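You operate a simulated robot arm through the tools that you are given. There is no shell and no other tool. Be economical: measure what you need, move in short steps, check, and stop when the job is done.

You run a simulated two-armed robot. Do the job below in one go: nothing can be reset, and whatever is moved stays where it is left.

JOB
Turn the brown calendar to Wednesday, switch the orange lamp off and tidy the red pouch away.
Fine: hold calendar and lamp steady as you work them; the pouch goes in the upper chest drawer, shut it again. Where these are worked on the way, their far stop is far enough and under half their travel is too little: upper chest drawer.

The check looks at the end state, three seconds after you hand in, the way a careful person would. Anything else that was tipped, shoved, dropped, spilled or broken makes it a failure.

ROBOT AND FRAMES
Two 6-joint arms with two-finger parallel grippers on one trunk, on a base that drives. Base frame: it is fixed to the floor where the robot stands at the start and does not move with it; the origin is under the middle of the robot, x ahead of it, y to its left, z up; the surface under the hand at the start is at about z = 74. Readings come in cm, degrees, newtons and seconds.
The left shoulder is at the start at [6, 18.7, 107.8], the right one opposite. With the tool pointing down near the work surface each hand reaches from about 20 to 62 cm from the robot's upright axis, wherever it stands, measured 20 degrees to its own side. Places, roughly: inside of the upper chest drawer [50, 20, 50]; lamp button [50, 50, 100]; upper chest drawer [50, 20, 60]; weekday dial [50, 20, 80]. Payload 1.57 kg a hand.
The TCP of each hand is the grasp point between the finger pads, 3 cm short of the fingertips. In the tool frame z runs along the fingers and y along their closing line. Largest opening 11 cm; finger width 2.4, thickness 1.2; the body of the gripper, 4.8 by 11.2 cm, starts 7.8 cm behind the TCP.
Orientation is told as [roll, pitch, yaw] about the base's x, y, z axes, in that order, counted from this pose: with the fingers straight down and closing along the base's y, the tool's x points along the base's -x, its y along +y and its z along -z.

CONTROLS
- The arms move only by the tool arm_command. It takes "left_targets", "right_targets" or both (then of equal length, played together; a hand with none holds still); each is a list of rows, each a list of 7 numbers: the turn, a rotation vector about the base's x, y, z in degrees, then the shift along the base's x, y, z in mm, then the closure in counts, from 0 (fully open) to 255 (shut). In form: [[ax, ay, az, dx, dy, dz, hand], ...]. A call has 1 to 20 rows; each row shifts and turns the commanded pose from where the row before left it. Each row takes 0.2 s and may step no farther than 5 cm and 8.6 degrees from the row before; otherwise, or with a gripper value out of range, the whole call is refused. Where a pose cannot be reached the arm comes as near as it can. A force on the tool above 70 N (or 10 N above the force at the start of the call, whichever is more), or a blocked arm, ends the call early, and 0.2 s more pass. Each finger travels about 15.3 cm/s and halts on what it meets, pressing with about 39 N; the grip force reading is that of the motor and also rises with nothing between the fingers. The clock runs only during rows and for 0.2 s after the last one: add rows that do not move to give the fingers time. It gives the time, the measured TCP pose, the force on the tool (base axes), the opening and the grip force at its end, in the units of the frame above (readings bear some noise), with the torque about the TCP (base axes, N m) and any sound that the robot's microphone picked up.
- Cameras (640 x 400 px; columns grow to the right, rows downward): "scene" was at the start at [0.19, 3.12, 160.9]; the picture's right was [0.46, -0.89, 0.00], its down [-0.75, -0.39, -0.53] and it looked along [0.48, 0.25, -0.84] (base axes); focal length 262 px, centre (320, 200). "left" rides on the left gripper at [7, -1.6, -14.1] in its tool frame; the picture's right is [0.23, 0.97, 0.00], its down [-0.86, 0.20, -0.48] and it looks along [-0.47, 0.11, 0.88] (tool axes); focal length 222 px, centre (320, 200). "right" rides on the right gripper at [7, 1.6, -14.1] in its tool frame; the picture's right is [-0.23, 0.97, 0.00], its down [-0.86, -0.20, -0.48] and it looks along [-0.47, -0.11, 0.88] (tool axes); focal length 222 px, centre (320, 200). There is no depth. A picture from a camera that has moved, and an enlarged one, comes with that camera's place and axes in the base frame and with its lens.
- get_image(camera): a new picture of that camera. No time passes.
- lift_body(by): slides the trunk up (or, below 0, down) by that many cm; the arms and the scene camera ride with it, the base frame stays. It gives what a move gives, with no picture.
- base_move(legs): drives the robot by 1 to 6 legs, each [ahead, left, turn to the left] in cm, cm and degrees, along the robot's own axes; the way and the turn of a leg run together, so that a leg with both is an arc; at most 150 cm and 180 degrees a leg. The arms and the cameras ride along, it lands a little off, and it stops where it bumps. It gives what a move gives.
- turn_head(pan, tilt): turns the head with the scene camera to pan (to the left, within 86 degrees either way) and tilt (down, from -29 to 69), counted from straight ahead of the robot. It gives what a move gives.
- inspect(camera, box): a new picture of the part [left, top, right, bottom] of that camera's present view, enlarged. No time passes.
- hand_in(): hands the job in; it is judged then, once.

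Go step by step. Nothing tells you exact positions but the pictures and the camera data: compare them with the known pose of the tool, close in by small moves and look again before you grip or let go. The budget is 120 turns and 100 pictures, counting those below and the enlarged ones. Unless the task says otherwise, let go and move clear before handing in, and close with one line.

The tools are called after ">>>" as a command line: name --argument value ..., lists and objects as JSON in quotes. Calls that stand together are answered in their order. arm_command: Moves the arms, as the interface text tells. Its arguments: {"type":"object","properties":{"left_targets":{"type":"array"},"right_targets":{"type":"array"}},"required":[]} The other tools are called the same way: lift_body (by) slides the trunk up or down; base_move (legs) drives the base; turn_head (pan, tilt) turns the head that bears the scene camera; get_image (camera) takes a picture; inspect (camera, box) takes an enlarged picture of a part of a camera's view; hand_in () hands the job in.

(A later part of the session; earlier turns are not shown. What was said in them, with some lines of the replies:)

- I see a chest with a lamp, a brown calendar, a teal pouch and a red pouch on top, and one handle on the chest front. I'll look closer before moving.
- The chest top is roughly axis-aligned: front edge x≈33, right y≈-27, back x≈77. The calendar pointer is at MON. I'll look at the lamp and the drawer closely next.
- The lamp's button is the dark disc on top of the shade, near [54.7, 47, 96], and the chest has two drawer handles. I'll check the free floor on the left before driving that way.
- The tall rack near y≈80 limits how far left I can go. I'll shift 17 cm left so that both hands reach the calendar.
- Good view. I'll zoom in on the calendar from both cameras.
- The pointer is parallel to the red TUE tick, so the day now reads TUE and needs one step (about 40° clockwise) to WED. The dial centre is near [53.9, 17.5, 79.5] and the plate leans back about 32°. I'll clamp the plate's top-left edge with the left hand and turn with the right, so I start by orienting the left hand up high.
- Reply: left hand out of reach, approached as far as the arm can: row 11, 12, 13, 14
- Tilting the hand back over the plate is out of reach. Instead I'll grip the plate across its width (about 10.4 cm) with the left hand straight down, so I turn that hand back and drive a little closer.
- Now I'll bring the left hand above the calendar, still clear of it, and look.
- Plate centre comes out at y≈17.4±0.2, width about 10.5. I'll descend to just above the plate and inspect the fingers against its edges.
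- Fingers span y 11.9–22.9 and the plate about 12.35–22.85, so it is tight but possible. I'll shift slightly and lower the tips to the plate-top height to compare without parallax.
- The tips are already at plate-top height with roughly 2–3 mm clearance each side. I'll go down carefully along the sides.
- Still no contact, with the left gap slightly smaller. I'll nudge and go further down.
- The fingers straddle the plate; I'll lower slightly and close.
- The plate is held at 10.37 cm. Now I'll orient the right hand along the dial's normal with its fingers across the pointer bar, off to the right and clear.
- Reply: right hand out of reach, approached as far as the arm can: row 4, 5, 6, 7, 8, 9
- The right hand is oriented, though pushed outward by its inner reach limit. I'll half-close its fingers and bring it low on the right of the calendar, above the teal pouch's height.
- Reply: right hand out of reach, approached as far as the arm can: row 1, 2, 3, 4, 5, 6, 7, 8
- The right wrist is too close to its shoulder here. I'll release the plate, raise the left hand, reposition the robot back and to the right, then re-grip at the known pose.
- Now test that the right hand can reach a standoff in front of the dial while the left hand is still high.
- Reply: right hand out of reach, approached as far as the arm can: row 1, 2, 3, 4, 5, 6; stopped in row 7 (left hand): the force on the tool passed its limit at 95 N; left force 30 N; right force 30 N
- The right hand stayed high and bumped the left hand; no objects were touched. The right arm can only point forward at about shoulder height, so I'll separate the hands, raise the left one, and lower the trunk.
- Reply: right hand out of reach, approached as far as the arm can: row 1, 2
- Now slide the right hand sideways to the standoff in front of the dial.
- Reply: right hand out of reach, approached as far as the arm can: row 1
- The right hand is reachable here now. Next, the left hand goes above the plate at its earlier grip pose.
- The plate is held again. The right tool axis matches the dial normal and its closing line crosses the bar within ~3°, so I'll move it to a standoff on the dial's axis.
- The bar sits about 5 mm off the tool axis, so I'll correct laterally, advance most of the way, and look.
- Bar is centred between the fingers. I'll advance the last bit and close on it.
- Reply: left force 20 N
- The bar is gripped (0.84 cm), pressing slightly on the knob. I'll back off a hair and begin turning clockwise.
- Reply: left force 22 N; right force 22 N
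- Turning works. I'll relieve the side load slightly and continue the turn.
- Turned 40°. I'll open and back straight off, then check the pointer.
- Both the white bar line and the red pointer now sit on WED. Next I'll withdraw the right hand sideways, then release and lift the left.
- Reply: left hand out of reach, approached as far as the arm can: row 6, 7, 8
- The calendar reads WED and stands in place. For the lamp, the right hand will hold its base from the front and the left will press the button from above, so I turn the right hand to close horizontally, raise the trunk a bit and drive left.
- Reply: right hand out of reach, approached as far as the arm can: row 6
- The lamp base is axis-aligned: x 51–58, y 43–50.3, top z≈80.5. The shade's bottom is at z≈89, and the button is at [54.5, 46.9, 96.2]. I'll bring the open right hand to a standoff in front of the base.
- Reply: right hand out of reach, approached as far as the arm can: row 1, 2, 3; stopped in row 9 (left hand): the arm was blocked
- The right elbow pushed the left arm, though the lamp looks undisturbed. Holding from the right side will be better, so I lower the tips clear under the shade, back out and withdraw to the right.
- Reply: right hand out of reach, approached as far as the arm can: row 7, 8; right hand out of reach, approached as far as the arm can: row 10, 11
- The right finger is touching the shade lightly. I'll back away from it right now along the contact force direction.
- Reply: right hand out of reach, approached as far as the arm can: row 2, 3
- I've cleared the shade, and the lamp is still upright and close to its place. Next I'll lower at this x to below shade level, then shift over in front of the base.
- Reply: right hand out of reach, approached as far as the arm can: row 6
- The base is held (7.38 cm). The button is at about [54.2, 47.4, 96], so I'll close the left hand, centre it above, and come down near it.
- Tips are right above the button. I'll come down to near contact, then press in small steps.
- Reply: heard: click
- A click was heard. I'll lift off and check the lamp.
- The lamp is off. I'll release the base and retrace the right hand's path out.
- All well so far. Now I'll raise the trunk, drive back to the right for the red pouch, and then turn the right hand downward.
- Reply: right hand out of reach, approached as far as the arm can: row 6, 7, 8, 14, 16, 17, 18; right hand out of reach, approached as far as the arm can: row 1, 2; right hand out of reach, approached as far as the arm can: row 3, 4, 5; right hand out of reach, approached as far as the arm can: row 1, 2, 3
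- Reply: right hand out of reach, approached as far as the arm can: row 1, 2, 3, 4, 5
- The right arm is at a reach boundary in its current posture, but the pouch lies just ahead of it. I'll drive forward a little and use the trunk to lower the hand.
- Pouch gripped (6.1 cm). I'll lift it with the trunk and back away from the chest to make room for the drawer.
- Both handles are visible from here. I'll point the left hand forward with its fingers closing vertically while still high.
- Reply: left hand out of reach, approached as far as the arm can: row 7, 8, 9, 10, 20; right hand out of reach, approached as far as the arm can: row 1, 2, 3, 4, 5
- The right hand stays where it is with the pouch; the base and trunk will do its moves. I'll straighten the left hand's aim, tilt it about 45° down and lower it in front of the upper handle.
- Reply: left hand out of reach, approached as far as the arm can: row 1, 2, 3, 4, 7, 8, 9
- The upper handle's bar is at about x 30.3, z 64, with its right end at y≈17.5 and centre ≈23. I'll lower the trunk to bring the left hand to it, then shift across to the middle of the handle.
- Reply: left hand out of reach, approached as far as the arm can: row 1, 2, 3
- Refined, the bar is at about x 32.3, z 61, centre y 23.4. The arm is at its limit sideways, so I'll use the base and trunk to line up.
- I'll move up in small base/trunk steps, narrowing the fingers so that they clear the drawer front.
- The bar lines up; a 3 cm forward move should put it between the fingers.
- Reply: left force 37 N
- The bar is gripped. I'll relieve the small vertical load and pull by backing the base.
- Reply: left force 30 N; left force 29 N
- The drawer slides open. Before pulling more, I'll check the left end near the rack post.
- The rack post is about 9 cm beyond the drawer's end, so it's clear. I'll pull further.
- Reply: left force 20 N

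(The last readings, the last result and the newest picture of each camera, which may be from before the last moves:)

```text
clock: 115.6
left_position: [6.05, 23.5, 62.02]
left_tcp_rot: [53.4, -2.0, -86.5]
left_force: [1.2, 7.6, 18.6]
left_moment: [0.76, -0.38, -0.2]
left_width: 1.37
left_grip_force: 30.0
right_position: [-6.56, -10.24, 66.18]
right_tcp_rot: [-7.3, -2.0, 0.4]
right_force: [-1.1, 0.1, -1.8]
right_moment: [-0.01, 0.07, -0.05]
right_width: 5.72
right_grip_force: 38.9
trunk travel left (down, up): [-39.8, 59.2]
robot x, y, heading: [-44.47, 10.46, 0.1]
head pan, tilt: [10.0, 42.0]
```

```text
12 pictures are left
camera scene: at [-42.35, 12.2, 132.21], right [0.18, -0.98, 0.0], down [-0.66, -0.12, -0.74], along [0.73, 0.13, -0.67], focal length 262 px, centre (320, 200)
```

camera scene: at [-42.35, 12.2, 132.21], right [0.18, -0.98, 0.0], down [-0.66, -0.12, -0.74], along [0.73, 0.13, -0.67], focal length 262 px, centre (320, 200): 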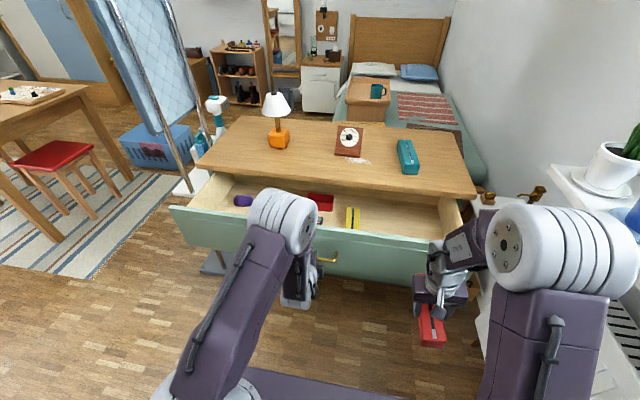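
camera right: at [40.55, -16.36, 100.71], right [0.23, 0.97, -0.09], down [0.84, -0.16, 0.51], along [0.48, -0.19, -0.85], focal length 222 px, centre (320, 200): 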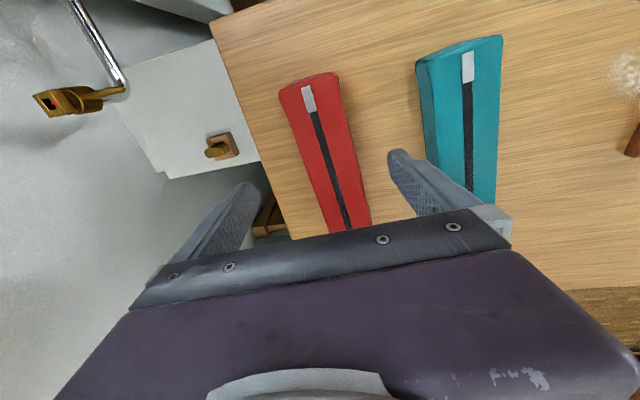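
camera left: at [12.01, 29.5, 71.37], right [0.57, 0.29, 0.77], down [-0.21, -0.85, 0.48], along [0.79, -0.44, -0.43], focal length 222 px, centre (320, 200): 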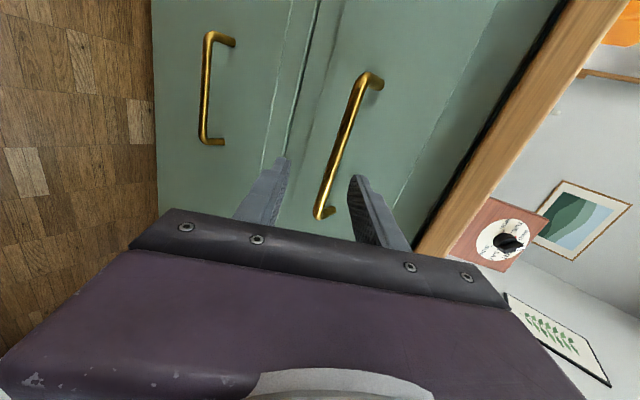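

The drawer is open about 24 cm, with free space on its right side. I'll let go of the handle, back off, raise the trunk and lift the left hand out of the way.

>>> arm_command --left_targets '[[0, 0, 0, 0, 0, 0, 200], [0, 0, 0, 0, 0, 0, 150], [0, 0, 0, 0, 0, 0, 130], [0, 0, 0, 0, 0, 0, 130]]'

>>> base_move --legs '[[-7, 0, 0]]'

>>> lift_body --by 25

>>> arm_command --left_targets '[[0, 0, 0, -10, 10, 40, 130], [0, 0, 0, -10, 10, 40, 130], [0, 0, 0, -10, 10, 40, 130], [0, 0, 0, 0, 10, 40, 130], [0, 0, 0, 0, 10, 40, 130], [0, 0, 0, 0, 10, 40, 130], [0, 0, 0, 0, 0, 40, 130], [0, 0, 0, 0, 0, 40, 130], [0, 0, 0, 0, 0, 40, 130]]'

>>> get_image --camera "scene"

```text
clock: 116.6
left_position: [6.1, 23.46, 61.8]
left_tcp_rot: [53.4, -2.0, -86.5]
left_force: [0.8, -0.5, -0.3]
left_moment: [-0.03, 0.02, -0.01]
left_width: 5.37
left_grip_force: 0.0
right_position: [-6.39, -10.25, 65.96]
right_tcp_rot: [-7.3, -1.7, 0.4]
right_force: [0.1, 0.8, -1.8]
right_moment: [0.02, 0.04, 0.0]
right_width: 5.72
right_grip_force: 39.7
trunk travel left (down, up): [-39.8, 59.2]
robot x, y, heading: [-44.27, 10.31, 0.3]
head pan, tilt: [10.0, 42.0]
```

```text
clock: 117.6
left_position: [-1.1, 23.48, 62.04]
left_tcp_rot: [53.4, -2.0, -86.5]
left_force: [-0.4, 0.3, 0.8]
left_moment: [0.01, 0.03, -0.04]
left_width: 5.39
left_grip_force: 0.0
right_position: [-13.67, -10.41, 66.08]
right_tcp_rot: [-7.4, -1.9, 0.5]
right_force: [-0.4, 0.0, -1.4]
right_moment: [0.04, -0.03, 0.02]
right_width: 5.72
right_grip_force: 39.1
trunk travel left (down, up): [-39.8, 59.2]
robot x, y, heading: [-51.45, 10.49, 0.4]
head pan, tilt: [10.0, 42.0]
```

```text
clock: 120.2
left_position: [-0.95, 23.49, 86.84]
left_tcp_rot: [53.3, -2.0, -86.5]
left_force: [-0.3, 0.4, -0.2]
left_moment: [0.02, 0.0, 0.0]
left_width: 5.38
left_grip_force: 0.0
right_position: [-13.53, -10.29, 91.01]
right_tcp_rot: [-7.3, -1.8, 0.5]
right_force: [-0.7, -0.4, -1.1]
right_moment: [-0.01, -0.01, 0.02]
right_width: 5.73
right_grip_force: 38.5
trunk travel left (down, up): [-64.8, 34.2]
robot x, y, heading: [-51.13, 10.93, 0.7]
head pan, tilt: [10.0, 42.0]
```

```text
clock: 122.2
left_position: [-4.12, 29.91, 123.13]
left_tcp_rot: [53.8, 1.0, -87.1]
left_force: [-0.3, -4.9, -1.0]
left_moment: [0.18, -0.2, 0.4]
left_width: 5.41
left_grip_force: 0.1
left hand out of reach, approached as far as the arm can: row 7, 8
right_position: [-13.64, -10.36, 91.08]
right_tcp_rot: [-7.4, -1.9, 0.5]
right_force: [0.2, 0.1, -1.8]
right_moment: [-0.03, -0.01, 0.01]
right_width: 5.74
right_grip_force: 38.3
trunk travel left (down, up): [-64.8, 34.2]
robot x, y, heading: [-51.74, 10.98, 0.7]
head pan, tilt: [10.0, 42.0]
```

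```text
11 pictures are left
camera scene: at [-49.38, 12.16, 157.2], right [0.18, -0.98, 0.0], down [-0.66, -0.12, -0.74], along [0.73, 0.13, -0.67], focal length 262 px, centre (320, 200)
```

scene: 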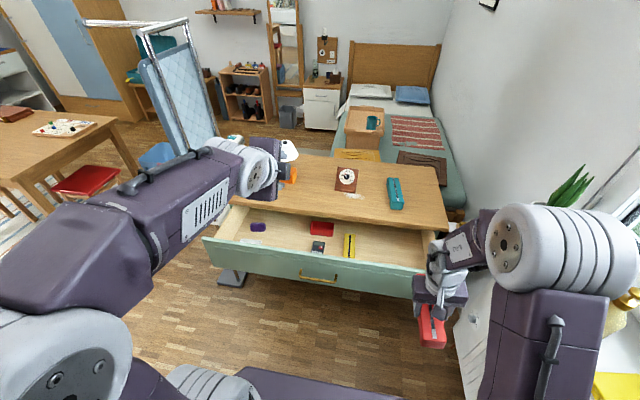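

The free space in the drawer is at y≈-10. I'll drive forward to bring the pouch over it.

>>> base_move --legs '[[35.5, 0, 0]]'

>>> turn_head --pan -8 --tilt 60

>>> get_image --camera "scene"

>>> get_image --camera "right"

```text
clock: 124.5
left_position: [30.68, 29.28, 122.96]
left_tcp_rot: [53.4, -1.9, -86.7]
left_force: [-0.5, 0.7, 0.5]
left_moment: [-0.01, 0.0, 0.0]
left_width: 5.37
left_grip_force: 0.1
right_position: [21.09, -10.24, 91.05]
right_tcp_rot: [-7.4, -1.9, 0.3]
right_force: [-0.6, -0.3, -1.9]
right_moment: [0.0, 0.02, -0.03]
right_width: 5.72
right_grip_force: 39.2
trunk travel left (down, up): [-64.8, 34.2]
robot x, y, heading: [-16.71, 10.3, 0.1]
head pan, tilt: [10.0, 42.0]
```

```text
clock: 125.3
left_position: [30.68, 29.31, 122.86]
left_tcp_rot: [53.3, -2.1, -86.6]
left_force: [1.0, -0.7, 0.1]
left_moment: [0.0, -0.01, 0.0]
left_width: 5.4
left_grip_force: 0.1
right_position: [21.07, -10.32, 91.09]
right_tcp_rot: [-7.3, -1.8, 0.2]
right_force: [0.0, -0.3, -1.5]
right_moment: [-0.01, 0.03, 0.06]
right_width: 5.75
right_grip_force: 39.4
trunk travel left (down, up): [-64.8, 34.2]
robot x, y, heading: [-16.93, 11.19, 0.2]
head pan, tilt: [-8.0, 60.0]
```

```text
10 pictures are left
camera scene: at [-16.1, 9.94, 154.83], right [-0.13, -0.99, 0.0], down [-0.86, 0.12, -0.5], along [0.5, -0.07, -0.87], focal length 262 px, centre (320, 200)
```

scene: 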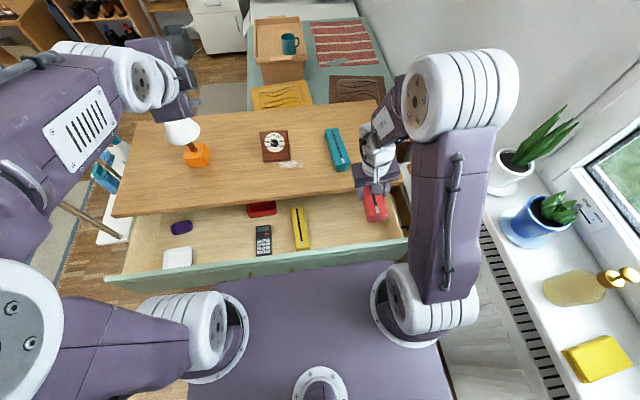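

```text
9 pictures are left
camera right: at [13.73, -6.95, 104.68], right [0.23, 0.97, -0.12], down [0.84, -0.13, 0.53], along [0.49, -0.22, -0.84], focal length 222 px, centre (320, 200)
```

right: 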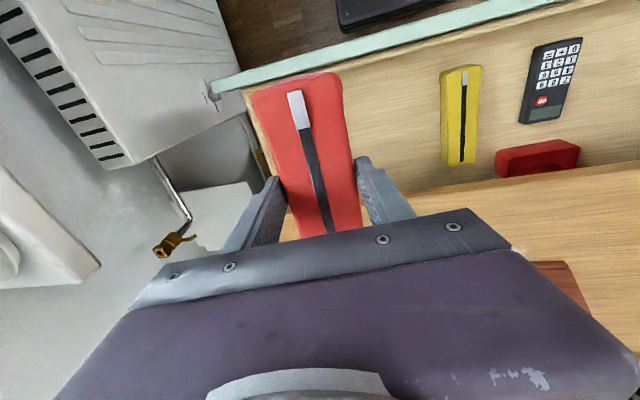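

The pouch is over the open part but near the front panel. I'll nudge forward slightly and lower with the trunk.

>>> base_move --legs '[[0.9, 0, 0]]'

>>> lift_body --by -14

>>> get_image --camera "right"

```text
clock: 126.0
left_position: [31.39, 29.36, 123.14]
left_tcp_rot: [53.4, -2.0, -86.7]
left_force: [-0.7, -0.5, -0.2]
left_moment: [0.02, 0.0, -0.02]
left_width: 5.38
left_grip_force: 0.0
right_position: [21.85, -10.25, 91.23]
right_tcp_rot: [-7.3, -2.0, 0.3]
right_force: [-0.4, 0.4, -1.7]
right_moment: [0.03, -0.01, -0.02]
right_width: 5.76
right_grip_force: 39.1
trunk travel left (down, up): [-64.8, 34.2]
robot x, y, heading: [-15.92, 10.84, 0.3]
head pan, tilt: [-8.0, 60.0]
```

```text
clock: 127.7
left_position: [31.59, 29.28, 109.02]
left_tcp_rot: [53.4, -2.1, -86.7]
left_force: [1.1, -0.1, -0.5]
left_moment: [0.0, 0.0, -0.03]
left_width: 5.37
left_grip_force: 0.1
right_position: [21.99, -10.36, 77.04]
right_tcp_rot: [-7.3, -1.8, 0.3]
right_force: [-0.1, 0.2, -1.9]
right_moment: [0.04, 0.03, 0.03]
right_width: 5.73
right_grip_force: 38.6
trunk travel left (down, up): [-50.8, 48.2]
robot x, y, heading: [-16.05, 10.81, -0.2]
head pan, tilt: [-8.0, 60.0]
```

```text
8 pictures are left
camera right: at [14.61, -6.96, 90.68], right [0.23, 0.97, -0.12], down [0.84, -0.13, 0.53], along [0.49, -0.22, -0.84], focal length 222 px, centre (320, 200)
```

right: 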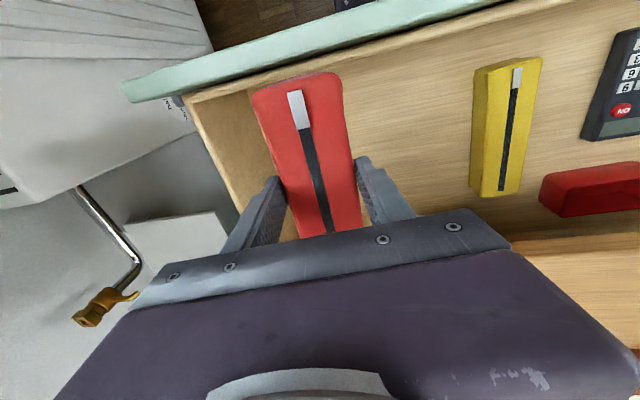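

Clearance looks balanced at about half a centimetre each end. I'll lower slowly, watching the force.

>>> lift_body --by -5

>>> lift_body --by -6

>>> get_image --camera "right"

```text
clock: 128.6
left_position: [31.64, 29.32, 103.97]
left_tcp_rot: [53.3, -2.0, -86.6]
left_force: [-0.4, 0.3, 0.0]
left_moment: [0.01, -0.02, 0.01]
left_width: 5.4
left_grip_force: 0.1
right_position: [21.99, -10.13, 72.16]
right_tcp_rot: [-7.4, -1.8, 0.4]
right_force: [-0.3, 0.2, -1.3]
right_moment: [0.02, 0.04, 0.01]
right_width: 5.73
right_grip_force: 38.9
trunk travel left (down, up): [-45.8, 53.2]
robot x, y, heading: [-15.56, 10.82, 0.5]
head pan, tilt: [-8.0, 60.0]
```

```text
clock: 129.6
left_position: [31.62, 29.35, 97.89]
left_tcp_rot: [53.2, -2.0, -86.7]
left_force: [0.1, -0.3, 0.0]
left_moment: [0.03, 0.01, 0.02]
left_width: 5.39
left_grip_force: 0.1
right_position: [22.04, -10.29, 66.06]
right_tcp_rot: [-7.3, -1.8, 0.3]
right_force: [1.0, 0.3, -1.3]
right_moment: [0.02, 0.05, 0.02]
right_width: 5.73
right_grip_force: 38.6
trunk travel left (down, up): [-39.8, 59.2]
robot x, y, heading: [-15.77, 11.16, 0.4]
head pan, tilt: [-8.0, 60.0]
```

```text
7 pictures are left
camera right: at [14.6, -6.96, 79.68], right [0.23, 0.97, -0.12], down [0.84, -0.13, 0.53], along [0.49, -0.22, -0.84], focal length 222 px, centre (320, 200)
```

right: 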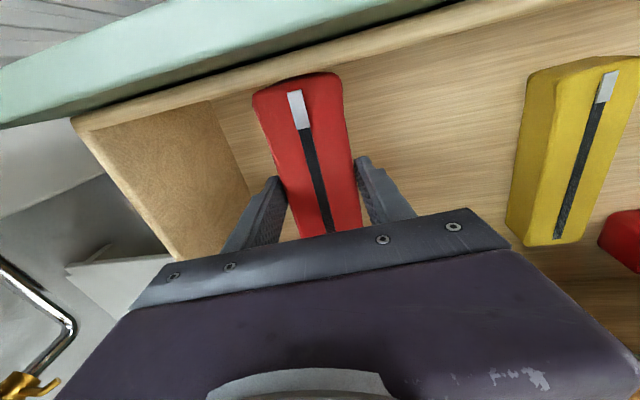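

>>> lift_body --by -5

>>> get_image --camera "scene"

```text
clock: 130.5
left_position: [31.62, 29.38, 92.97]
left_tcp_rot: [53.2, -2.0, -86.7]
left_force: [-0.3, 0.2, -0.4]
left_moment: [0.01, -0.02, 0.0]
left_width: 5.35
left_grip_force: 0.1
right_position: [21.9, -10.29, 61.1]
right_tcp_rot: [-7.2, -1.9, 0.3]
right_force: [0.4, -0.8, -1.3]
right_moment: [0.02, 0.03, 0.0]
right_width: 5.74
right_grip_force: 38.9
trunk travel left (down, up): [-34.8, 64.2]
robot x, y, heading: [-15.74, 10.7, 0.1]
head pan, tilt: [-8.0, 60.0]
```

```text
6 pictures are left
camera scene: at [-15.23, 9.94, 124.82], right [-0.14, -0.99, 0.0], down [-0.86, 0.12, -0.5], along [0.5, -0.07, -0.87], focal length 262 px, centre (320, 200)
```

scene: 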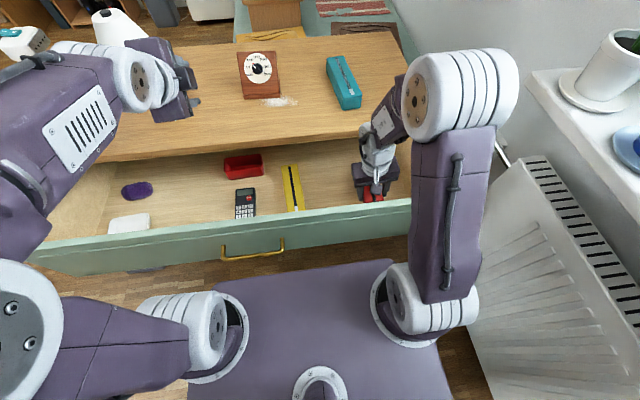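

I'll lower one more centimetre (limited by the wrist camera above the front panel), then release the soft pouch just above the drawer floor.

>>> lift_body --by -1

>>> arm_command --right_targets '[[0, 0, 0, 0, 0, 0, 110], [0, 0, 0, 0, 0, 0, 90], [0, 0, 0, 0, 0, 0, 60], [0, 0, 0, 0, 0, 0, 60], [0, 0, 0, 0, 0, 0, 60]]'

>>> lift_body --by 26

>>> get_image --camera "right"

```text
clock: 131.1
left_position: [31.51, 29.43, 91.95]
left_tcp_rot: [53.3, -2.0, -86.6]
left_force: [0.4, 0.8, 0.3]
left_moment: [0.04, 0.01, 0.02]
left_width: 5.38
left_grip_force: 0.1
right_position: [21.97, -10.22, 60.11]
right_tcp_rot: [-7.3, -1.8, 0.3]
right_force: [0.7, -0.5, -2.1]
right_moment: [0.01, 0.06, 0.01]
right_width: 5.72
right_grip_force: 39.2
trunk travel left (down, up): [-33.8, 65.2]
robot x, y, heading: [-15.6, 10.66, 0.0]
head pan, tilt: [-8.0, 60.0]
```

```text
clock: 132.3
left_position: [31.61, 29.46, 91.99]
left_tcp_rot: [53.2, -2.0, -86.6]
left_force: [0.0, -0.7, 0.5]
left_moment: [-0.01, -0.02, 0.01]
left_width: 5.4
left_grip_force: 0.2
right_position: [21.93, -10.19, 60.04]
right_tcp_rot: [-7.2, -1.9, 0.2]
right_force: [-0.1, 0.7, -0.3]
right_moment: [-0.01, 0.01, 0.0]
right_width: 8.44
right_grip_force: 0.0
trunk travel left (down, up): [-33.8, 65.2]
robot x, y, heading: [-16.01, 11.01, 0.2]
head pan, tilt: [-8.0, 60.0]
```

```text
clock: 135.0
left_position: [31.59, 29.36, 117.91]
left_tcp_rot: [53.2, -2.0, -86.7]
left_force: [-0.3, 0.7, 0.1]
left_moment: [-0.01, 0.02, 0.02]
left_width: 5.4
left_grip_force: 0.1
right_position: [22.15, -10.21, 86.0]
right_tcp_rot: [-7.3, -1.9, 0.3]
right_force: [0.5, 0.8, -0.5]
right_moment: [0.02, 0.01, 0.02]
right_width: 8.41
right_grip_force: 0.0
trunk travel left (down, up): [-59.8, 39.2]
robot x, y, heading: [-15.8, 10.86, 0.0]
head pan, tilt: [-8.0, 60.0]
```

```text
5 pictures are left
camera right: at [14.61, -6.95, 99.68], right [0.23, 0.97, -0.12], down [0.84, -0.13, 0.53], along [0.49, -0.22, -0.84], focal length 222 px, centre (320, 200)
```

right: 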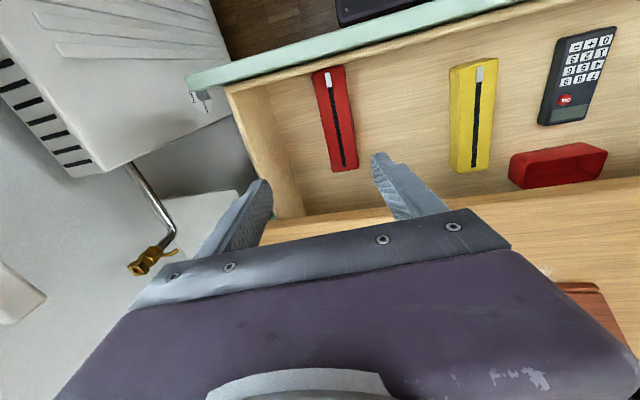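

The pouch lies flat in the drawer. I'll back off and bring the left hand down to push the front shut.

>>> base_move --legs '[[-36, 0, 0]]'

>>> arm_command --left_targets '[[0, 0, 0, 0, 0, -40, 180], [0, 0, 0, 0, -10, -40, 255], [0, 0, 0, 0, -10, -40, 255], [0, 0, 0, 0, -10, -40, 255], [0, 0, 0, 10, -10, -40, 255], [0, 0, 0, 10, -10, -40, 255], [0, 0, 0, 10, 0, -40, 255], [0, 0, 0, 0, 0, -20, 255]]'

```text
clock: 137.3
left_position: [-4.19, 29.49, 118.0]
left_tcp_rot: [53.3, -2.0, -86.4]
left_force: [0.1, -0.5, 0.2]
left_moment: [0.01, -0.03, 0.0]
left_width: 5.38
left_grip_force: 0.0
right_position: [-13.68, -10.32, 86.06]
right_tcp_rot: [-7.3, -1.9, 0.5]
right_force: [0.3, 0.7, 0.0]
right_moment: [0.01, 0.03, 0.0]
right_width: 8.42
right_grip_force: 0.1
trunk travel left (down, up): [-59.8, 39.2]
robot x, y, heading: [-51.64, 10.71, 0.4]
head pan, tilt: [-8.0, 60.0]
```

```text
clock: 139.1
left_position: [-1.28, 24.73, 88.6]
left_tcp_rot: [53.4, -1.9, -86.3]
left_force: [-1.3, 0.5, 0.6]
left_moment: [0.01, -0.03, 0.02]
left_width: 0.0
left_grip_force: 21.4
left hand out of reach, approached as far as the arm can: row 3
right_position: [-13.71, -10.37, 86.08]
right_tcp_rot: [-7.4, -1.7, 0.5]
right_force: [-0.1, 0.3, 1.2]
right_moment: [0.01, -0.01, 0.0]
right_width: 8.42
right_grip_force: 0.0
trunk travel left (down, up): [-59.8, 39.2]
robot x, y, heading: [-52.01, 10.92, 0.4]
head pan, tilt: [-8.0, 60.0]
```

>>> lift_body --by -20.3

>>> base_move --legs '[[6, 0, 0]]'

>>> get_image --camera "left"

```text
clock: 141.3
left_position: [-1.26, 24.75, 68.5]
left_tcp_rot: [53.3, -1.8, -86.2]
left_force: [-0.2, -0.5, 0.3]
left_moment: [-0.01, -0.01, 0.01]
left_width: 0.01
left_grip_force: 21.5
right_position: [-13.68, -10.26, 65.74]
right_tcp_rot: [-7.3, -1.8, 0.6]
right_force: [-0.4, -0.1, 0.5]
right_moment: [-0.04, -0.02, -0.01]
right_width: 8.4
right_grip_force: 0.0
trunk travel left (down, up): [-39.5, 59.5]
robot x, y, heading: [-51.8, 10.43, 0.3]
head pan, tilt: [-8.0, 60.0]
```

```text
clock: 142.2
left_position: [4.83, 24.93, 68.43]
left_tcp_rot: [53.2, -1.8, -86.2]
left_force: [0.3, 0.0, -0.4]
left_moment: [-0.02, 0.0, 0.03]
left_width: 0.01
left_grip_force: 21.5
right_position: [-7.67, -10.29, 65.67]
right_tcp_rot: [-7.3, -1.8, 0.5]
right_force: [-0.1, -0.2, 0.4]
right_moment: [0.02, 0.03, -0.01]
right_width: 8.42
right_grip_force: 0.0
trunk travel left (down, up): [-39.5, 59.5]
robot x, y, heading: [-45.77, 10.91, 0.5]
head pan, tilt: [-8.0, 60.0]
```

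```text
4 pictures are left
camera left: at [-7.99, 31.29, 75.41], right [0.56, 0.29, 0.77], down [-0.21, -0.86, 0.47], along [0.8, -0.43, -0.42], focal length 222 px, centre (320, 200)
```

left: 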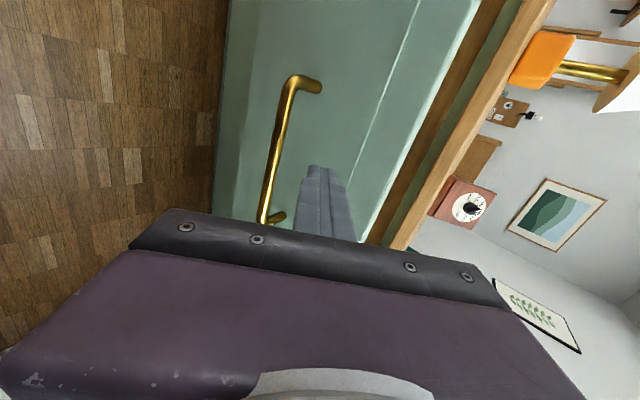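

The closed fingertips are above the handle facing the panel. Now I push by driving forward.

>>> base_move --legs '[[20, 0, 0]]'

>>> base_move --legs '[[6.5, 0, 0]]'

```text
clock: 143.8
left_position: [25.14, 25.11, 68.31]
left_tcp_rot: [53.2, -1.8, -86.1]
left_force: [0.8, -0.6, -0.8]
left_moment: [-0.02, 0.0, 0.0]
left_width: 0.01
left_grip_force: 21.3
right_position: [12.83, -9.99, 65.86]
right_tcp_rot: [-7.3, -1.8, 0.5]
right_force: [-0.1, 0.7, 0.4]
right_moment: [-0.04, 0.02, 0.0]
right_width: 8.44
right_grip_force: 0.0
trunk travel left (down, up): [-39.5, 59.5]
robot x, y, heading: [-24.95, 10.73, 0.5]
head pan, tilt: [-8.0, 60.0]
```

```text
clock: 144.8
left_position: [31.82, 25.33, 68.31]
left_tcp_rot: [53.2, -1.9, -86.1]
left_force: [1.1, -0.4, -0.5]
left_moment: [0.0, -0.01, 0.05]
left_width: 0.01
left_grip_force: 20.9
right_position: [19.39, -9.9, 65.71]
right_tcp_rot: [-7.3, -1.8, 0.7]
right_force: [1.5, 0.7, 0.0]
right_moment: [-0.03, 0.02, -0.01]
right_width: 8.42
right_grip_force: 0.1
trunk travel left (down, up): [-39.5, 59.5]
robot x, y, heading: [-18.76, 11.05, 0.6]
head pan, tilt: [-8.0, 60.0]
```

>>> base_move --legs '[[1.5, 0, 0]]'

>>> get_image --camera "left"

```text
clock: 145.6
left_position: [32.7, 25.23, 68.62]
left_tcp_rot: [53.3, -1.7, -86.1]
left_force: [-32.7, -0.8, 7.2]
left_moment: [-0.09, 0.09, -0.35]
left_width: 0.0
left_grip_force: 21.7
right_position: [20.49, -9.95, 65.82]
right_tcp_rot: [-7.3, -2.1, 0.6]
right_force: [0.0, 0.4, -0.1]
right_moment: [0.0, -0.01, -0.03]
right_width: 8.43
right_grip_force: 0.0
trunk travel left (down, up): [-39.5, 59.5]
robot x, y, heading: [-17.39, 11.16, 0.6]
head pan, tilt: [-8.0, 60.0]
```

```text
3 pictures are left
camera left: at [19.91, 31.57, 75.59], right [0.56, 0.29, 0.77], down [-0.21, -0.86, 0.47], along [0.8, -0.43, -0.42], focal length 222 px, centre (320, 200)
```

left: 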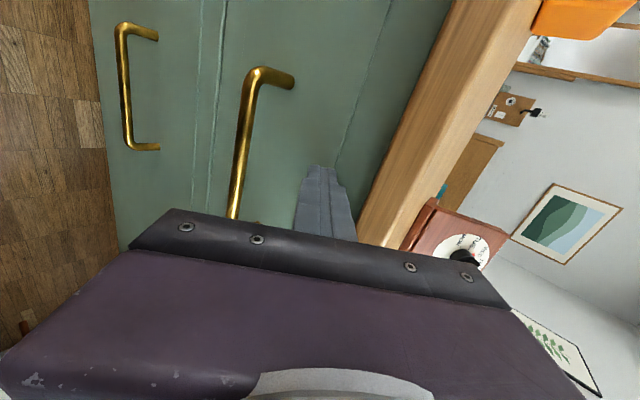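

The push met a firm stop (33 N), so the drawer is shut. I'll back away and take a final look.

>>> base_move --legs '[[-25, 0, 0]]'

>>> lift_body --by 35

>>> turn_head --pan 0 --tilt 42

>>> get_image --camera "scene"

```text
clock: 147.4
left_position: [8.32, 24.86, 68.46]
left_tcp_rot: [53.2, -1.7, -86.2]
left_force: [-0.7, -0.7, 0.5]
left_moment: [-0.01, 0.03, -0.03]
left_width: 0.0
left_grip_force: 21.6
right_position: [-4.06, -10.29, 65.72]
right_tcp_rot: [-7.3, -1.9, 0.6]
right_force: [0.2, 0.8, -0.6]
right_moment: [0.02, -0.04, -0.01]
right_width: 8.39
right_grip_force: 0.0
trunk travel left (down, up): [-39.5, 59.5]
robot x, y, heading: [-41.58, 11.06, 0.5]
head pan, tilt: [-8.0, 60.0]
```

```text
clock: 150.8
left_position: [8.53, 24.89, 103.2]
left_tcp_rot: [53.0, -1.7, -86.3]
left_force: [-0.2, -0.5, 0.3]
left_moment: [-0.04, 0.03, -0.01]
left_width: 0.03
left_grip_force: 21.3
right_position: [-3.89, -10.22, 100.77]
right_tcp_rot: [-7.3, -1.8, 0.5]
right_force: [0.3, 0.6, 0.4]
right_moment: [-0.01, 0.0, -0.02]
right_width: 8.41
right_grip_force: 0.2
trunk travel left (down, up): [-74.5, 24.5]
robot x, y, heading: [-41.5, 10.98, 0.5]
head pan, tilt: [-8.0, 60.0]
```

```text
clock: 151.6
left_position: [8.36, 24.98, 103.25]
left_tcp_rot: [53.0, -1.8, -86.2]
left_force: [-0.4, 0.1, -0.1]
left_moment: [0.0, -0.04, 0.01]
left_width: 0.0
left_grip_force: 21.3
right_position: [-3.95, -10.38, 100.82]
right_tcp_rot: [-7.3, -1.8, 0.6]
right_force: [-1.1, -0.7, -0.1]
right_moment: [-0.03, -0.01, -0.03]
right_width: 8.43
right_grip_force: 0.1
trunk travel left (down, up): [-74.5, 24.5]
robot x, y, heading: [-42.04, 11.03, 0.7]
head pan, tilt: [0.0, 42.0]
```

```text
2 pictures are left
camera scene: at [-39.46, 10.78, 166.89], right [0.01, -1.0, 0.0], down [-0.67, 0.0, -0.74], along [0.74, 0.0, -0.67], focal length 262 px, centre (320, 200)
```

scene: 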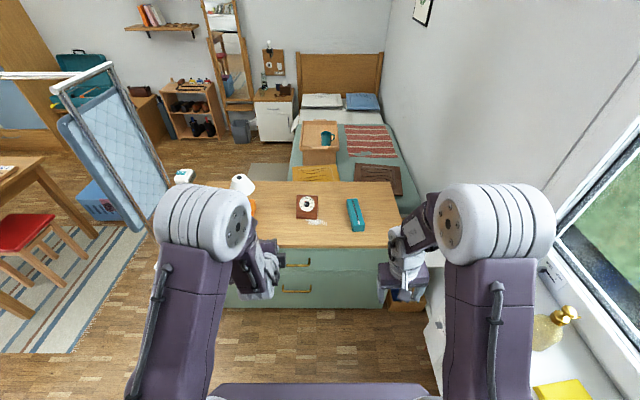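

>>> inspect --camera "scene" --box '[225, 165, 405, 290]'

```text
3.20 times, centred on (315, 228) of scene
camera zoom: at [-39.46, 10.78, 166.89], right [0.01, -1.0, 0.0], down [-0.67, 0.0, -0.74], along [0.74, 0.0, -0.67], focal length 838 px, centre (336, 112)
```

zoom: 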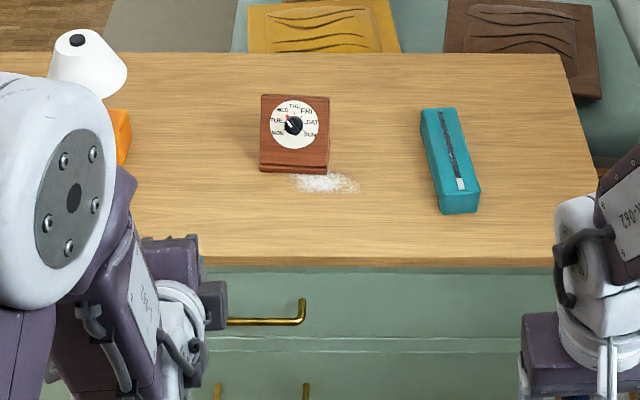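

The calendar reads WED, the lamp is off, the drawer is shut with the red pouch inside, and everything else is in place. I'm handing in.

>>> hand_in

```text
The job is handed in.
```

The calendar now reads Wednesday, the orange lamp is off, and the red pouch is in the upper chest drawer, which is shut. I held the calendar and the lamp steady while working them. The lamp shade was brushed lightly once but the lamp stayed upright, and the pouch dropped the last few centimetres into the drawer and lies flat.
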